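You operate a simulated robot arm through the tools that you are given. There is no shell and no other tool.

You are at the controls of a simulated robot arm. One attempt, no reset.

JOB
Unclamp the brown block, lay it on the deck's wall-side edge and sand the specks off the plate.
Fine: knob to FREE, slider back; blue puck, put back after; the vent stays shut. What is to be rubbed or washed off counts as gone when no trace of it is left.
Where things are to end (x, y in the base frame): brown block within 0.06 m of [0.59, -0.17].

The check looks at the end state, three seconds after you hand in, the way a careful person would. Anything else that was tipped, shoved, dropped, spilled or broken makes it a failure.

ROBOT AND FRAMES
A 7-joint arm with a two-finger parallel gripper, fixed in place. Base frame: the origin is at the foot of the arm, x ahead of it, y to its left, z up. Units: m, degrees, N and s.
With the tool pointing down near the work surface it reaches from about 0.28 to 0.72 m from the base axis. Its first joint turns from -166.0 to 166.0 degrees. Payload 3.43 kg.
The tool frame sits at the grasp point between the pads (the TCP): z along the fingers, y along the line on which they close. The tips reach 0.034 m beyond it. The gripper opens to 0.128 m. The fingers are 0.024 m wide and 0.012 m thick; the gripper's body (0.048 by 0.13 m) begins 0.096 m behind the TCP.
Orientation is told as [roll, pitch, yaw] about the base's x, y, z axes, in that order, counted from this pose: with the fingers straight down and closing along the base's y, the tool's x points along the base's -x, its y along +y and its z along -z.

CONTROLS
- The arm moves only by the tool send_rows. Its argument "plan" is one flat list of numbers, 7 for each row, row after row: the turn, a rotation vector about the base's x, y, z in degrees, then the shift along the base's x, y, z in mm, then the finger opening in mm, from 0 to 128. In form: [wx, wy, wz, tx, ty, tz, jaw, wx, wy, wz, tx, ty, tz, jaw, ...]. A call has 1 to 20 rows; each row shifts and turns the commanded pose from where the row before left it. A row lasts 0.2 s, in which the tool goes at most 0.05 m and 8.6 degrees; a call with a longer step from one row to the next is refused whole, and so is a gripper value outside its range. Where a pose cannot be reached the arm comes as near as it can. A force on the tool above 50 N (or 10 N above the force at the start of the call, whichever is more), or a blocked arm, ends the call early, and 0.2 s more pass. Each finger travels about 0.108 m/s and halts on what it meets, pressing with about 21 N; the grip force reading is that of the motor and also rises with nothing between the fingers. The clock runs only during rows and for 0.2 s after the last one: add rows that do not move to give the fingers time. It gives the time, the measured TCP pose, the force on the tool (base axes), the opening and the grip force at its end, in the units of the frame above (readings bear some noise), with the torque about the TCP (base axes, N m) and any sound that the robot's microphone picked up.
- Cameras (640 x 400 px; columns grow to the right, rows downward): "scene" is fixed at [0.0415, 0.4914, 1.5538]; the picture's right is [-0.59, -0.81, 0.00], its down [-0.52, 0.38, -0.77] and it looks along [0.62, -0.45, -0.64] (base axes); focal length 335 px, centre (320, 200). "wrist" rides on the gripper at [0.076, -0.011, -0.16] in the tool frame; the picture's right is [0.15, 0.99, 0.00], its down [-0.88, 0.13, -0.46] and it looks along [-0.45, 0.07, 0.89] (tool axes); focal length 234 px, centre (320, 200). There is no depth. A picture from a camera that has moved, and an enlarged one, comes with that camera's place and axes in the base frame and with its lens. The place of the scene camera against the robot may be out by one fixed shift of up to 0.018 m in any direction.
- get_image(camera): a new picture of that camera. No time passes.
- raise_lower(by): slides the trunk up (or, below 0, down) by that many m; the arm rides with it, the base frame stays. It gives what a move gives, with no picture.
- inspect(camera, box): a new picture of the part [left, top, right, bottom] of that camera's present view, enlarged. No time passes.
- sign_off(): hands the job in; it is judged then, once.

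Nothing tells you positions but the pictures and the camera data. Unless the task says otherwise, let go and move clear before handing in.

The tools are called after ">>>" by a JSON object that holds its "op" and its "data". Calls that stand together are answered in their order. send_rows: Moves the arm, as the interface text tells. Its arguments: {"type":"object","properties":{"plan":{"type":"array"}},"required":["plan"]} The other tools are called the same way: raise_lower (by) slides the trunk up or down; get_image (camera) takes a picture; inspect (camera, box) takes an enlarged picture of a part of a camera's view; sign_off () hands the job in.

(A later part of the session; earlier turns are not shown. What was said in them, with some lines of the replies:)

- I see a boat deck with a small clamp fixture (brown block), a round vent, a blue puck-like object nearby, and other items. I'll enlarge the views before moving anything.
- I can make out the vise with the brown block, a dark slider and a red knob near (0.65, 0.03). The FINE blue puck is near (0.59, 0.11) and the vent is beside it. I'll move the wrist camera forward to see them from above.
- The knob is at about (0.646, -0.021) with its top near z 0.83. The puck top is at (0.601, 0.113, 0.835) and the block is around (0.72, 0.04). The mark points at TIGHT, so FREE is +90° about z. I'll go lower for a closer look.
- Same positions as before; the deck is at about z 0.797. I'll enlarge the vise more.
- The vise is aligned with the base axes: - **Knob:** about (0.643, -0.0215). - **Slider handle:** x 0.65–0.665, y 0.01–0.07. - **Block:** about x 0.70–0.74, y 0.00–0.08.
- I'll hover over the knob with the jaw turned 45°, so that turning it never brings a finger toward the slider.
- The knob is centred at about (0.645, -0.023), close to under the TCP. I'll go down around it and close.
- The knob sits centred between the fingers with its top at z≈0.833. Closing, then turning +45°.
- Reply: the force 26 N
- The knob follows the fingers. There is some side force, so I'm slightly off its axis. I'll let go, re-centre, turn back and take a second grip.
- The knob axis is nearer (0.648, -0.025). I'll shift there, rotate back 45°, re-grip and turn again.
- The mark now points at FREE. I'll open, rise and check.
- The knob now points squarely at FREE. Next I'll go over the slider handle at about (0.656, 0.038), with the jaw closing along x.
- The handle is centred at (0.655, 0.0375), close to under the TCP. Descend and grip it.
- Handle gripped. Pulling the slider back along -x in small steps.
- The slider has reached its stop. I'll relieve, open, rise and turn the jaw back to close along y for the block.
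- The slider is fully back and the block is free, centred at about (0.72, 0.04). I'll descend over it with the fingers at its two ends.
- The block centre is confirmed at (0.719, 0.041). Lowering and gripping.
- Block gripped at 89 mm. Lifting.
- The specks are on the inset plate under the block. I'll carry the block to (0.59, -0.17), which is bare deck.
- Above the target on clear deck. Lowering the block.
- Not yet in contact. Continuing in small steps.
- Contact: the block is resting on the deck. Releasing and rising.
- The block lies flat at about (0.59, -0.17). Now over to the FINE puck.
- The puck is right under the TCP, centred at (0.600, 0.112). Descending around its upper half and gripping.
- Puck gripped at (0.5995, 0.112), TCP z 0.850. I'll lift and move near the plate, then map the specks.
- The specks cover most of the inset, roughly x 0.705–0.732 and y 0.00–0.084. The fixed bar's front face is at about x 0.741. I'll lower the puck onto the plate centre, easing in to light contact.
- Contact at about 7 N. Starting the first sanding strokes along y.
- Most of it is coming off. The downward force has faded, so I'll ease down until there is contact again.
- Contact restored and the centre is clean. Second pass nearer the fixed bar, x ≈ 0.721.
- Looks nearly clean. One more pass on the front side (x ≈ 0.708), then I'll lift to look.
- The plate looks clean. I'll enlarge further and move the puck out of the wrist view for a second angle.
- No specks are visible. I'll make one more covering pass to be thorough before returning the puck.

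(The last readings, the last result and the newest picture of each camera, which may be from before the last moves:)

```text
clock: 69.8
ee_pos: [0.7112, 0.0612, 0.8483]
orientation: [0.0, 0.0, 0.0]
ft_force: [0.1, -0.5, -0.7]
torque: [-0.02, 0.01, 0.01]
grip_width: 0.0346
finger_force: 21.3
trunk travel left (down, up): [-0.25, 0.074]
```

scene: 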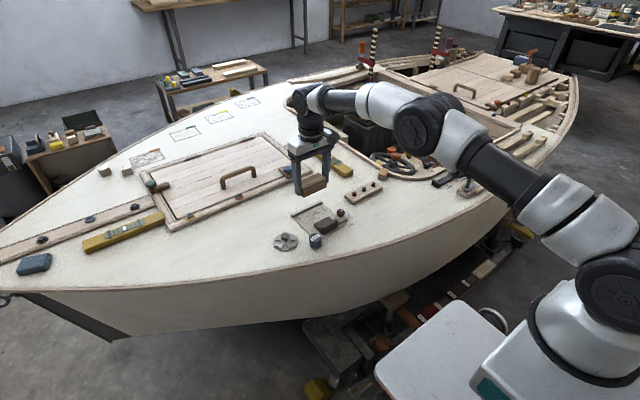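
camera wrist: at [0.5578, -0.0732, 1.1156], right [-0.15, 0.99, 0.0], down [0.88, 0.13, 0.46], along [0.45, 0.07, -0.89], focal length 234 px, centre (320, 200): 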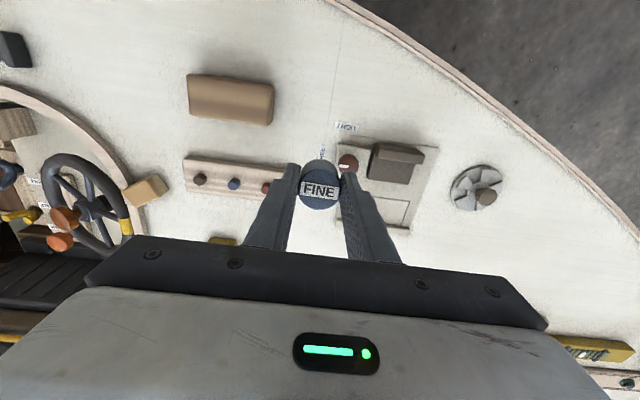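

>>> {"op": "send_rows", "data": {"plan": [0, 0, 0, 0, 0, 20, 28, 0, 0, 0, 0, 0, 30, 28, 0, 0, 0, -20, 0, 30, 28, 0, 0, 0, -30, 15, 0, 28, 0, 0, 0, -30, 18, 0, 28, 0, 0, 0, -31, 18, 0, 28, 0, 0, 0, 0, 0, 0, 28]}}

>>> {"op": "get_image", "data": {"camera": "scene"}}

>>> {"op": "inspect", "data": {"camera": "scene", "box": [270, 190, 360, 260]}}

>>> {"op": "inspect", "data": {"camera": "wrist", "box": [230, 100, 410, 240]}}

```text
clock: 71.4
ee_pos: [0.5993, 0.1127, 0.9278]
orientation: [-0.1, 0.0, 0.0]
ft_force: [0.2, -0.6, -0.9]
torque: [-0.04, -0.01, 0.01]
grip_width: 0.0349
finger_force: 21.3
trunk travel left (down, up): [-0.25, 0.074]
```

```text
taken
```

scene: 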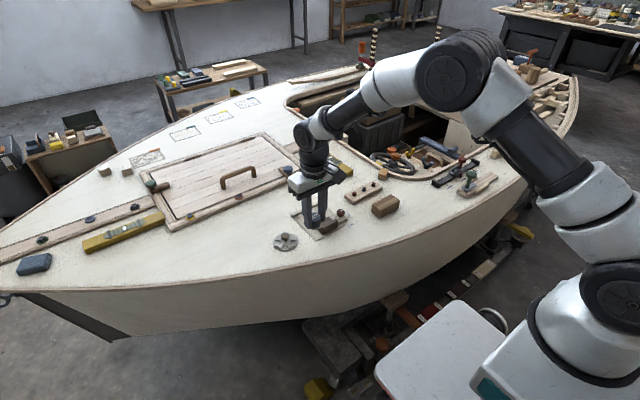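

```text
5.71 times, centred on (315, 225) of scene
camera zoom: at [0.0415, 0.4914, 1.5538], right [-0.59, -0.81, 0.0], down [-0.52, 0.38, -0.77], along [0.62, -0.45, -0.64], focal length 1912 px, centre (349, 57)
```

zoom: 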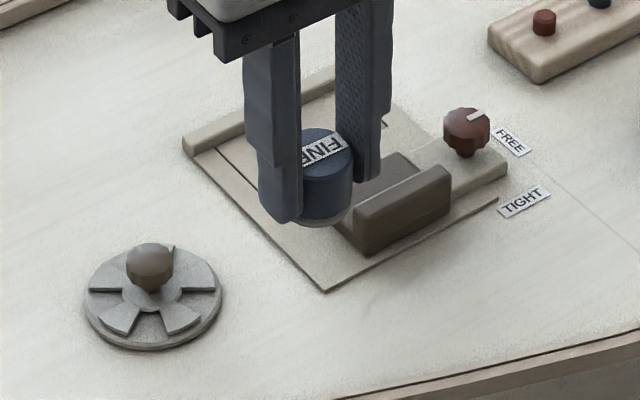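

```text
2.86 times, centred on (320, 170) of wrist
camera zoom: at [0.5241, 0.1007, 1.0869], right [-0.15, 0.99, 0.0], down [0.88, 0.13, 0.46], along [0.45, 0.07, -0.89], focal length 669 px, centre (320, 286)
```

zoom: 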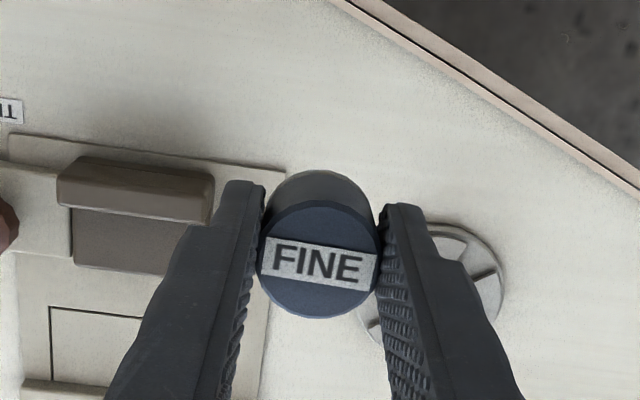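

The puck is over its original spot (0.5995, 0.112). Lowering it back gently.

>>> {"op": "send_rows", "data": {"plan": [0, 0, 0, -0.3, -0.5, -35, 28, 0, 0, 0, 0, 0, -25, 28, 0, 0, 0, 0, 0, -10, 28, 0, 0, 0, 0, 0, -3, 28, 0, 0, 0, 0, 0, -2, 28, 0, 0, 0, 0, 0, -1, 28, 0, 0, 0, 0, 0, 0, 28]}}

>>> {"op": "inspect", "data": {"camera": "scene", "box": [270, 200, 360, 260]}}

```text
clock: 73.0
ee_pos: [0.6001, 0.112, 0.8506]
orientation: [0.0, 0.0, 0.0]
ft_force: [-0.4, 0.3, -1.2]
torque: [0.0, -0.01, 0.04]
grip_width: 0.0348
finger_force: 20.5
trunk travel left (down, up): [-0.25, 0.074]
```

```text
6.67 times, centred on (315, 230) of scene
camera zoom: at [0.0415, 0.4914, 1.5538], right [-0.59, -0.81, 0.0], down [-0.52, 0.38, -0.77], along [0.62, -0.45, -0.64], focal length 2230 px, centre (353, 0)
```

zoom: 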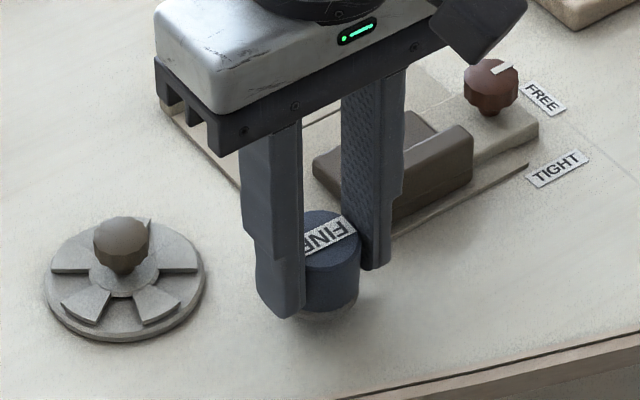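

>>> {"op": "send_rows", "data": {"plan": [0, 0, 0, 0, 0, -1.5, 28, 0, 0, 0, 0, 0, -1.5, 28, 0, 0, 0, 0, 0, -1, 28, 0, 0, 0, 0, 0, 0, 28]}}

>>> {"op": "inspect", "data": {"camera": "scene", "box": [290, 225, 340, 255]}}

```text
clock: 74.0
ee_pos: [0.6001, 0.1114, 0.848]
orientation: [0.0, 0.1, 0.0]
ft_force: [-0.3, 0.2, -0.2]
torque: [0.02, -0.02, 0.01]
grip_width: 0.0348
finger_force: 21.1
trunk travel left (down, up): [-0.25, 0.074]
```

```text
12.80 times, centred on (315, 240) of scene
camera zoom: at [0.0415, 0.4914, 1.5538], right [-0.59, -0.81, 0.0], down [-0.52, 0.38, -0.77], along [0.62, -0.45, -0.64], focal length 4282 px, centre (384, -312)
```

zoom: 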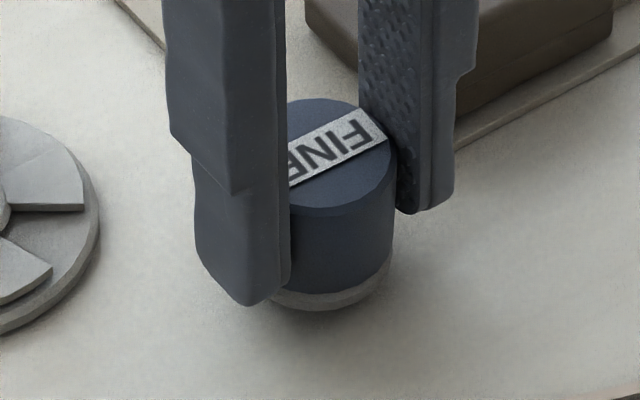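

>>> {"op": "send_rows", "data": {"plan": [0, 0, 0, 0, 0, -1, 28, 0, 0, 0, 0, 0, -1, 28, 0, 0, 0, 0, 0, 0, 28]}}

>>> {"op": "send_rows", "data": {"plan": [0, 0, 0, 0, 0, -0.7, 28, 0, 0, 0, 0, 0, 0, 28]}}

```text
clock: 74.8
ee_pos: [0.5995, 0.1127, 0.847]
orientation: [-0.1, 0.0, -0.1]
ft_force: [-0.3, -0.7, -0.6]
torque: [-0.04, 0.01, -0.03]
grip_width: 0.0347
finger_force: 21.5
trunk travel left (down, up): [-0.25, 0.074]
```

```text
clock: 75.4
ee_pos: [0.6009, 0.1118, 0.8459]
orientation: [0.0, -0.1, 0.0]
ft_force: [-1.1, -0.6, 7.0]
torque: [-0.11, -0.02, -0.03]
grip_width: 0.0347
finger_force: 20.8
trunk travel left (down, up): [-0.25, 0.074]
```

Contact. Opening evenly, then rising straight up.

>>> {"op": "send_rows", "data": {"plan": [0, 0, 0, 0, 0, 0.5, 40, 0, 0, 0, 0, 0, 0, 58, 0, 0, 0, 0, 0, 0, 62, 0, 0, 0, 0, 0, 20, 62, 0, 0, 0, 0, 0, 40, 62, 0, 0, 0, 0, 0, 40, 62, 0, 0, 0, -20, -10, 40, 62, 0, 0, 0, -40, -10, 20, 62, 0, 0, 0, -40, 0, 0, 62, 0, 0, 0, -30, 0, 0, 62, 0, 0, 0, 0, 0, 0, 62]}}

>>> {"op": "get_image", "data": {"camera": "scene"}}

>>> {"op": "inspect", "data": {"camera": "scene", "box": [265, 190, 355, 260]}}

>>> {"op": "get_image", "data": {"camera": "wrist"}}

>>> {"op": "inspect", "data": {"camera": "scene", "box": [296, 199, 332, 224]}}

```text
clock: 77.8
ee_pos: [0.4679, 0.0921, 1.006]
orientation: [0.0, 0.0, 0.2]
ft_force: [-0.2, -0.1, 0.4]
torque: [0.0, -0.02, 0.0]
grip_width: 0.0618
finger_force: 0.1
trunk travel left (down, up): [-0.25, 0.074]
```

```text
taken
```

scene: 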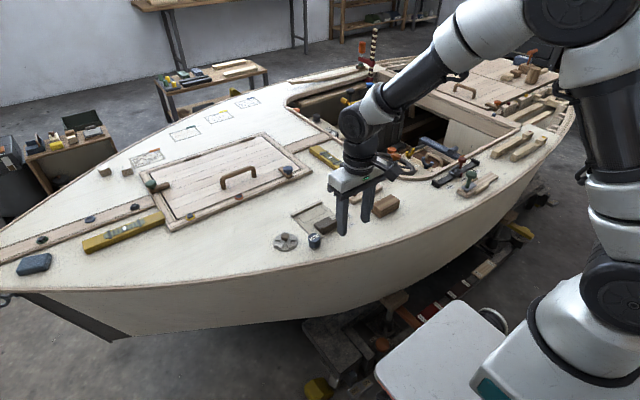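

```text
5.71 times, centred on (310, 225) of scene
camera zoom: at [0.0415, 0.4914, 1.5538], right [-0.59, -0.81, 0.0], down [-0.52, 0.38, -0.77], along [0.62, -0.45, -0.64], focal length 1912 px, centre (377, 57)
```

zoom: 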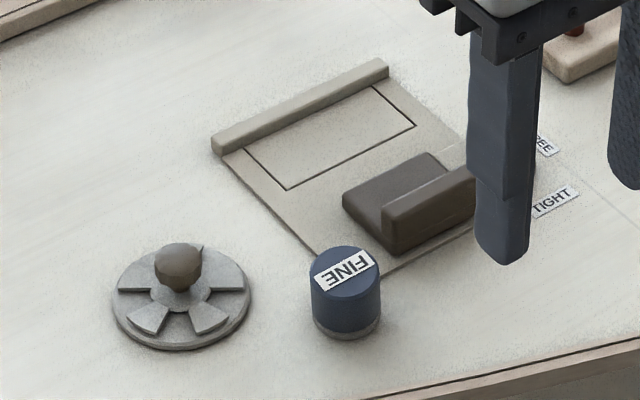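

```text
taken
camera wrist: at [0.3926, 0.0798, 1.1651], right [-0.15, 0.99, 0.0], down [0.88, 0.13, 0.46], along [0.45, 0.07, -0.89], focal length 234 px, centre (320, 200)
```

wrist: 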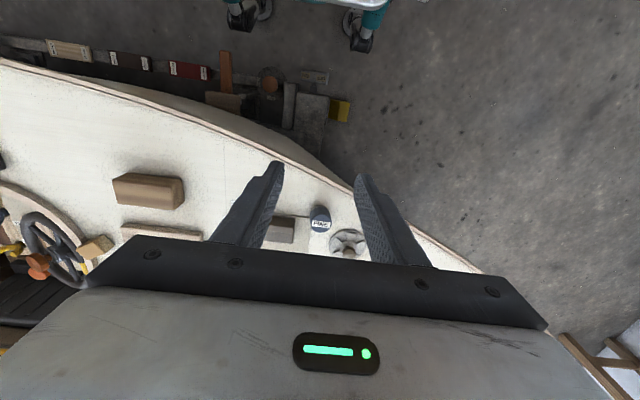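

```text
16.00 times, centred on (314, 212) of scene
camera zoom: at [0.0415, 0.4914, 1.5538], right [-0.59, -0.81, 0.0], down [-0.52, 0.38, -0.77], along [0.62, -0.45, -0.64], focal length 5353 px, centre (416, 16)
```

zoom: 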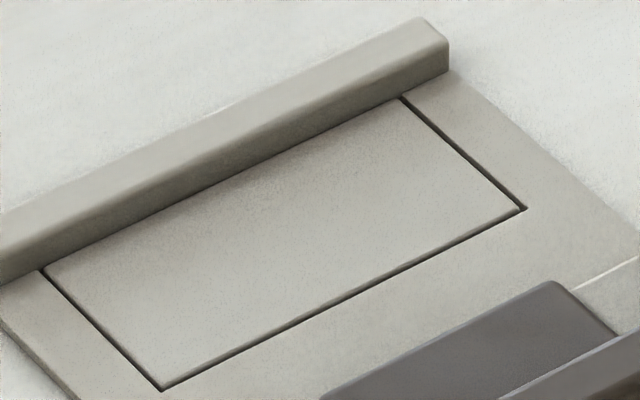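

The plate is clean and the puck is upright. I'll compare with the first picture using the same crop.

>>> {"op": "inspect", "data": {"camera": "scene", "box": [260, 170, 400, 260]}}

>>> {"op": "inspect", "data": {"camera": "scene", "box": [265, 215, 335, 260]}}

>>> {"op": "inspect", "data": {"camera": "scene", "box": [340, 170, 440, 240]}}

```text
4.44 times, centred on (330, 215) of scene
camera zoom: at [0.0415, 0.4914, 1.5538], right [-0.59, -0.81, 0.0], down [-0.52, 0.38, -0.77], along [0.62, -0.45, -0.64], focal length 1487 px, centre (276, 133)
```

zoom: 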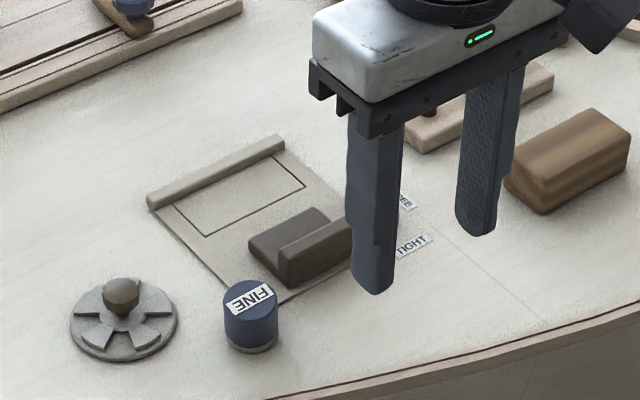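

```text
8.89 times, centred on (300, 238) of scene
camera zoom: at [0.0415, 0.4914, 1.5538], right [-0.59, -0.81, 0.0], down [-0.52, 0.38, -0.77], along [0.62, -0.45, -0.64], focal length 2974 px, centre (498, -133)
```

zoom: 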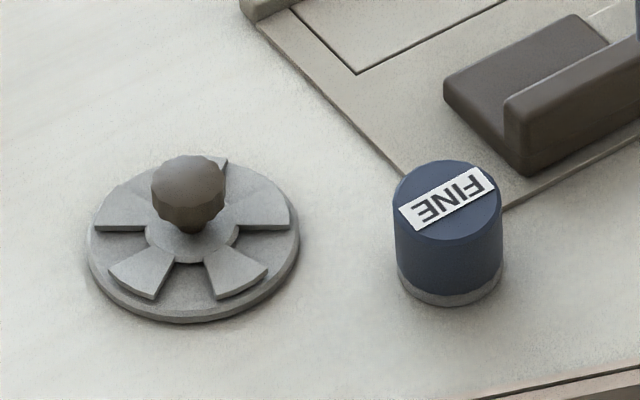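

```text
5.71 times, centred on (390, 205) of scene
camera zoom: at [0.0415, 0.4914, 1.5538], right [-0.59, -0.81, 0.0], down [-0.52, 0.38, -0.77], along [0.62, -0.45, -0.64], focal length 1912 px, centre (-80, 171)
```

zoom: 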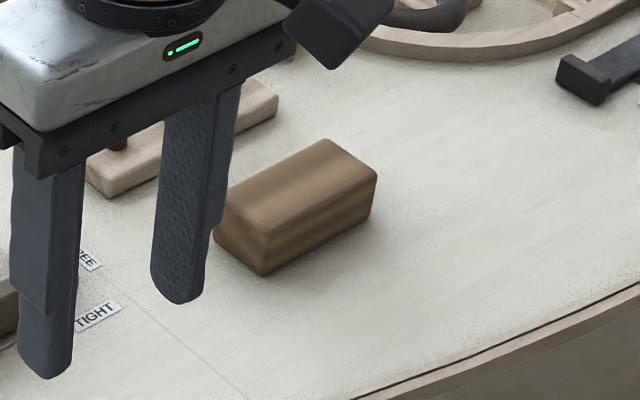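

The puck is within about 3 mm of its original spot and the vent is unchanged. I'll retreat a bit further and check the knob and slider once more.

>>> {"op": "send_rows", "data": {"plan": [0, 0, 0, -20, 10, 40, 62, 0, 0, 0, -20, 0, 40, 62, 0, 0, 0, -20, 0, 40, 62, 0, 0, 0, 0, 0, 0, 62]}}

>>> {"op": "inspect", "data": {"camera": "scene", "box": [260, 170, 400, 260]}}

>>> {"op": "get_image", "data": {"camera": "scene"}}

```text
clock: 78.8
ee_pos: [0.4087, 0.1018, 1.1268]
orientation: [0.0, 0.1, 0.0]
ft_force: [0.0, 0.2, -0.1]
torque: [-0.01, -0.03, 0.02]
grip_width: 0.0622
finger_force: 0.0
trunk travel left (down, up): [-0.25, 0.074]
```

```text
4.44 times, centred on (330, 215) of scene
camera zoom: at [0.0415, 0.4914, 1.5538], right [-0.59, -0.81, 0.0], down [-0.52, 0.38, -0.77], along [0.62, -0.45, -0.64], focal length 1487 px, centre (276, 133)
```

zoom: 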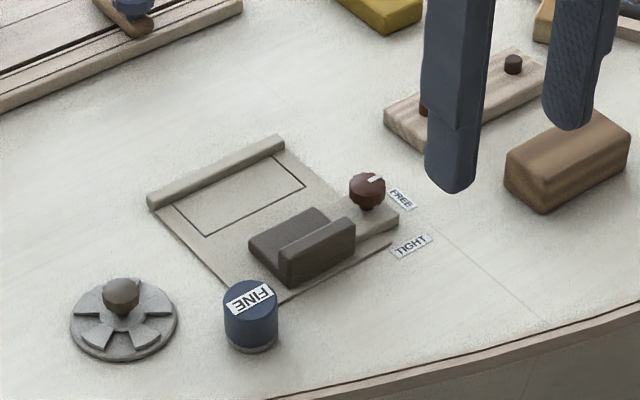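

```text
taken
```

scene: 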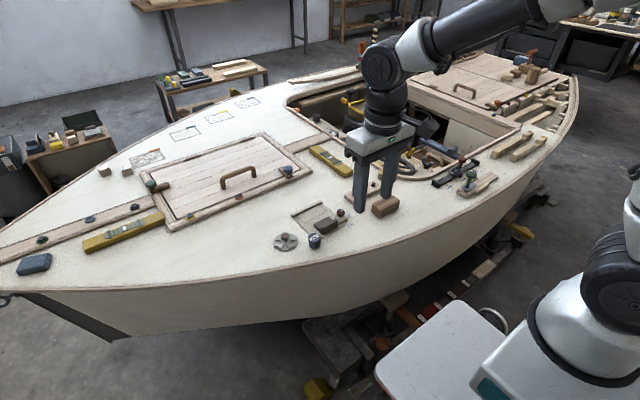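

The knob is at FREE, the slider is back, and the block sits at about (0.59, -0.17). The plate is clean, the puck is back in place, the vent was not touched and the arm is clear, so I'm handing in.

>>> {"op": "sign_off", "data": {}}

```text
The job is handed in.
```

The job is handed in. As far as I can see in the last pictures, everything ended where you asked:

- **Knob and slider:** the knob's mark points at FREE and the slider is pulled back to its stop.
- **Brown block:** it lies flat on the deck at about (0.59, -0.17).
- **Plate:** I see no specks left at the highest zoom. The puck slid up a few millimetres in the grip while sanding, so the pressure faded towards the ends of the strokes. I made a second round of passes to be safe.
- **Blue puck:** it stands upright, about 3 mm from its original spot.
- **Vent:** it was not touched and looks the same as in the first picture.

Nothing else looks moved or tipped, and the arm is clear of the work.
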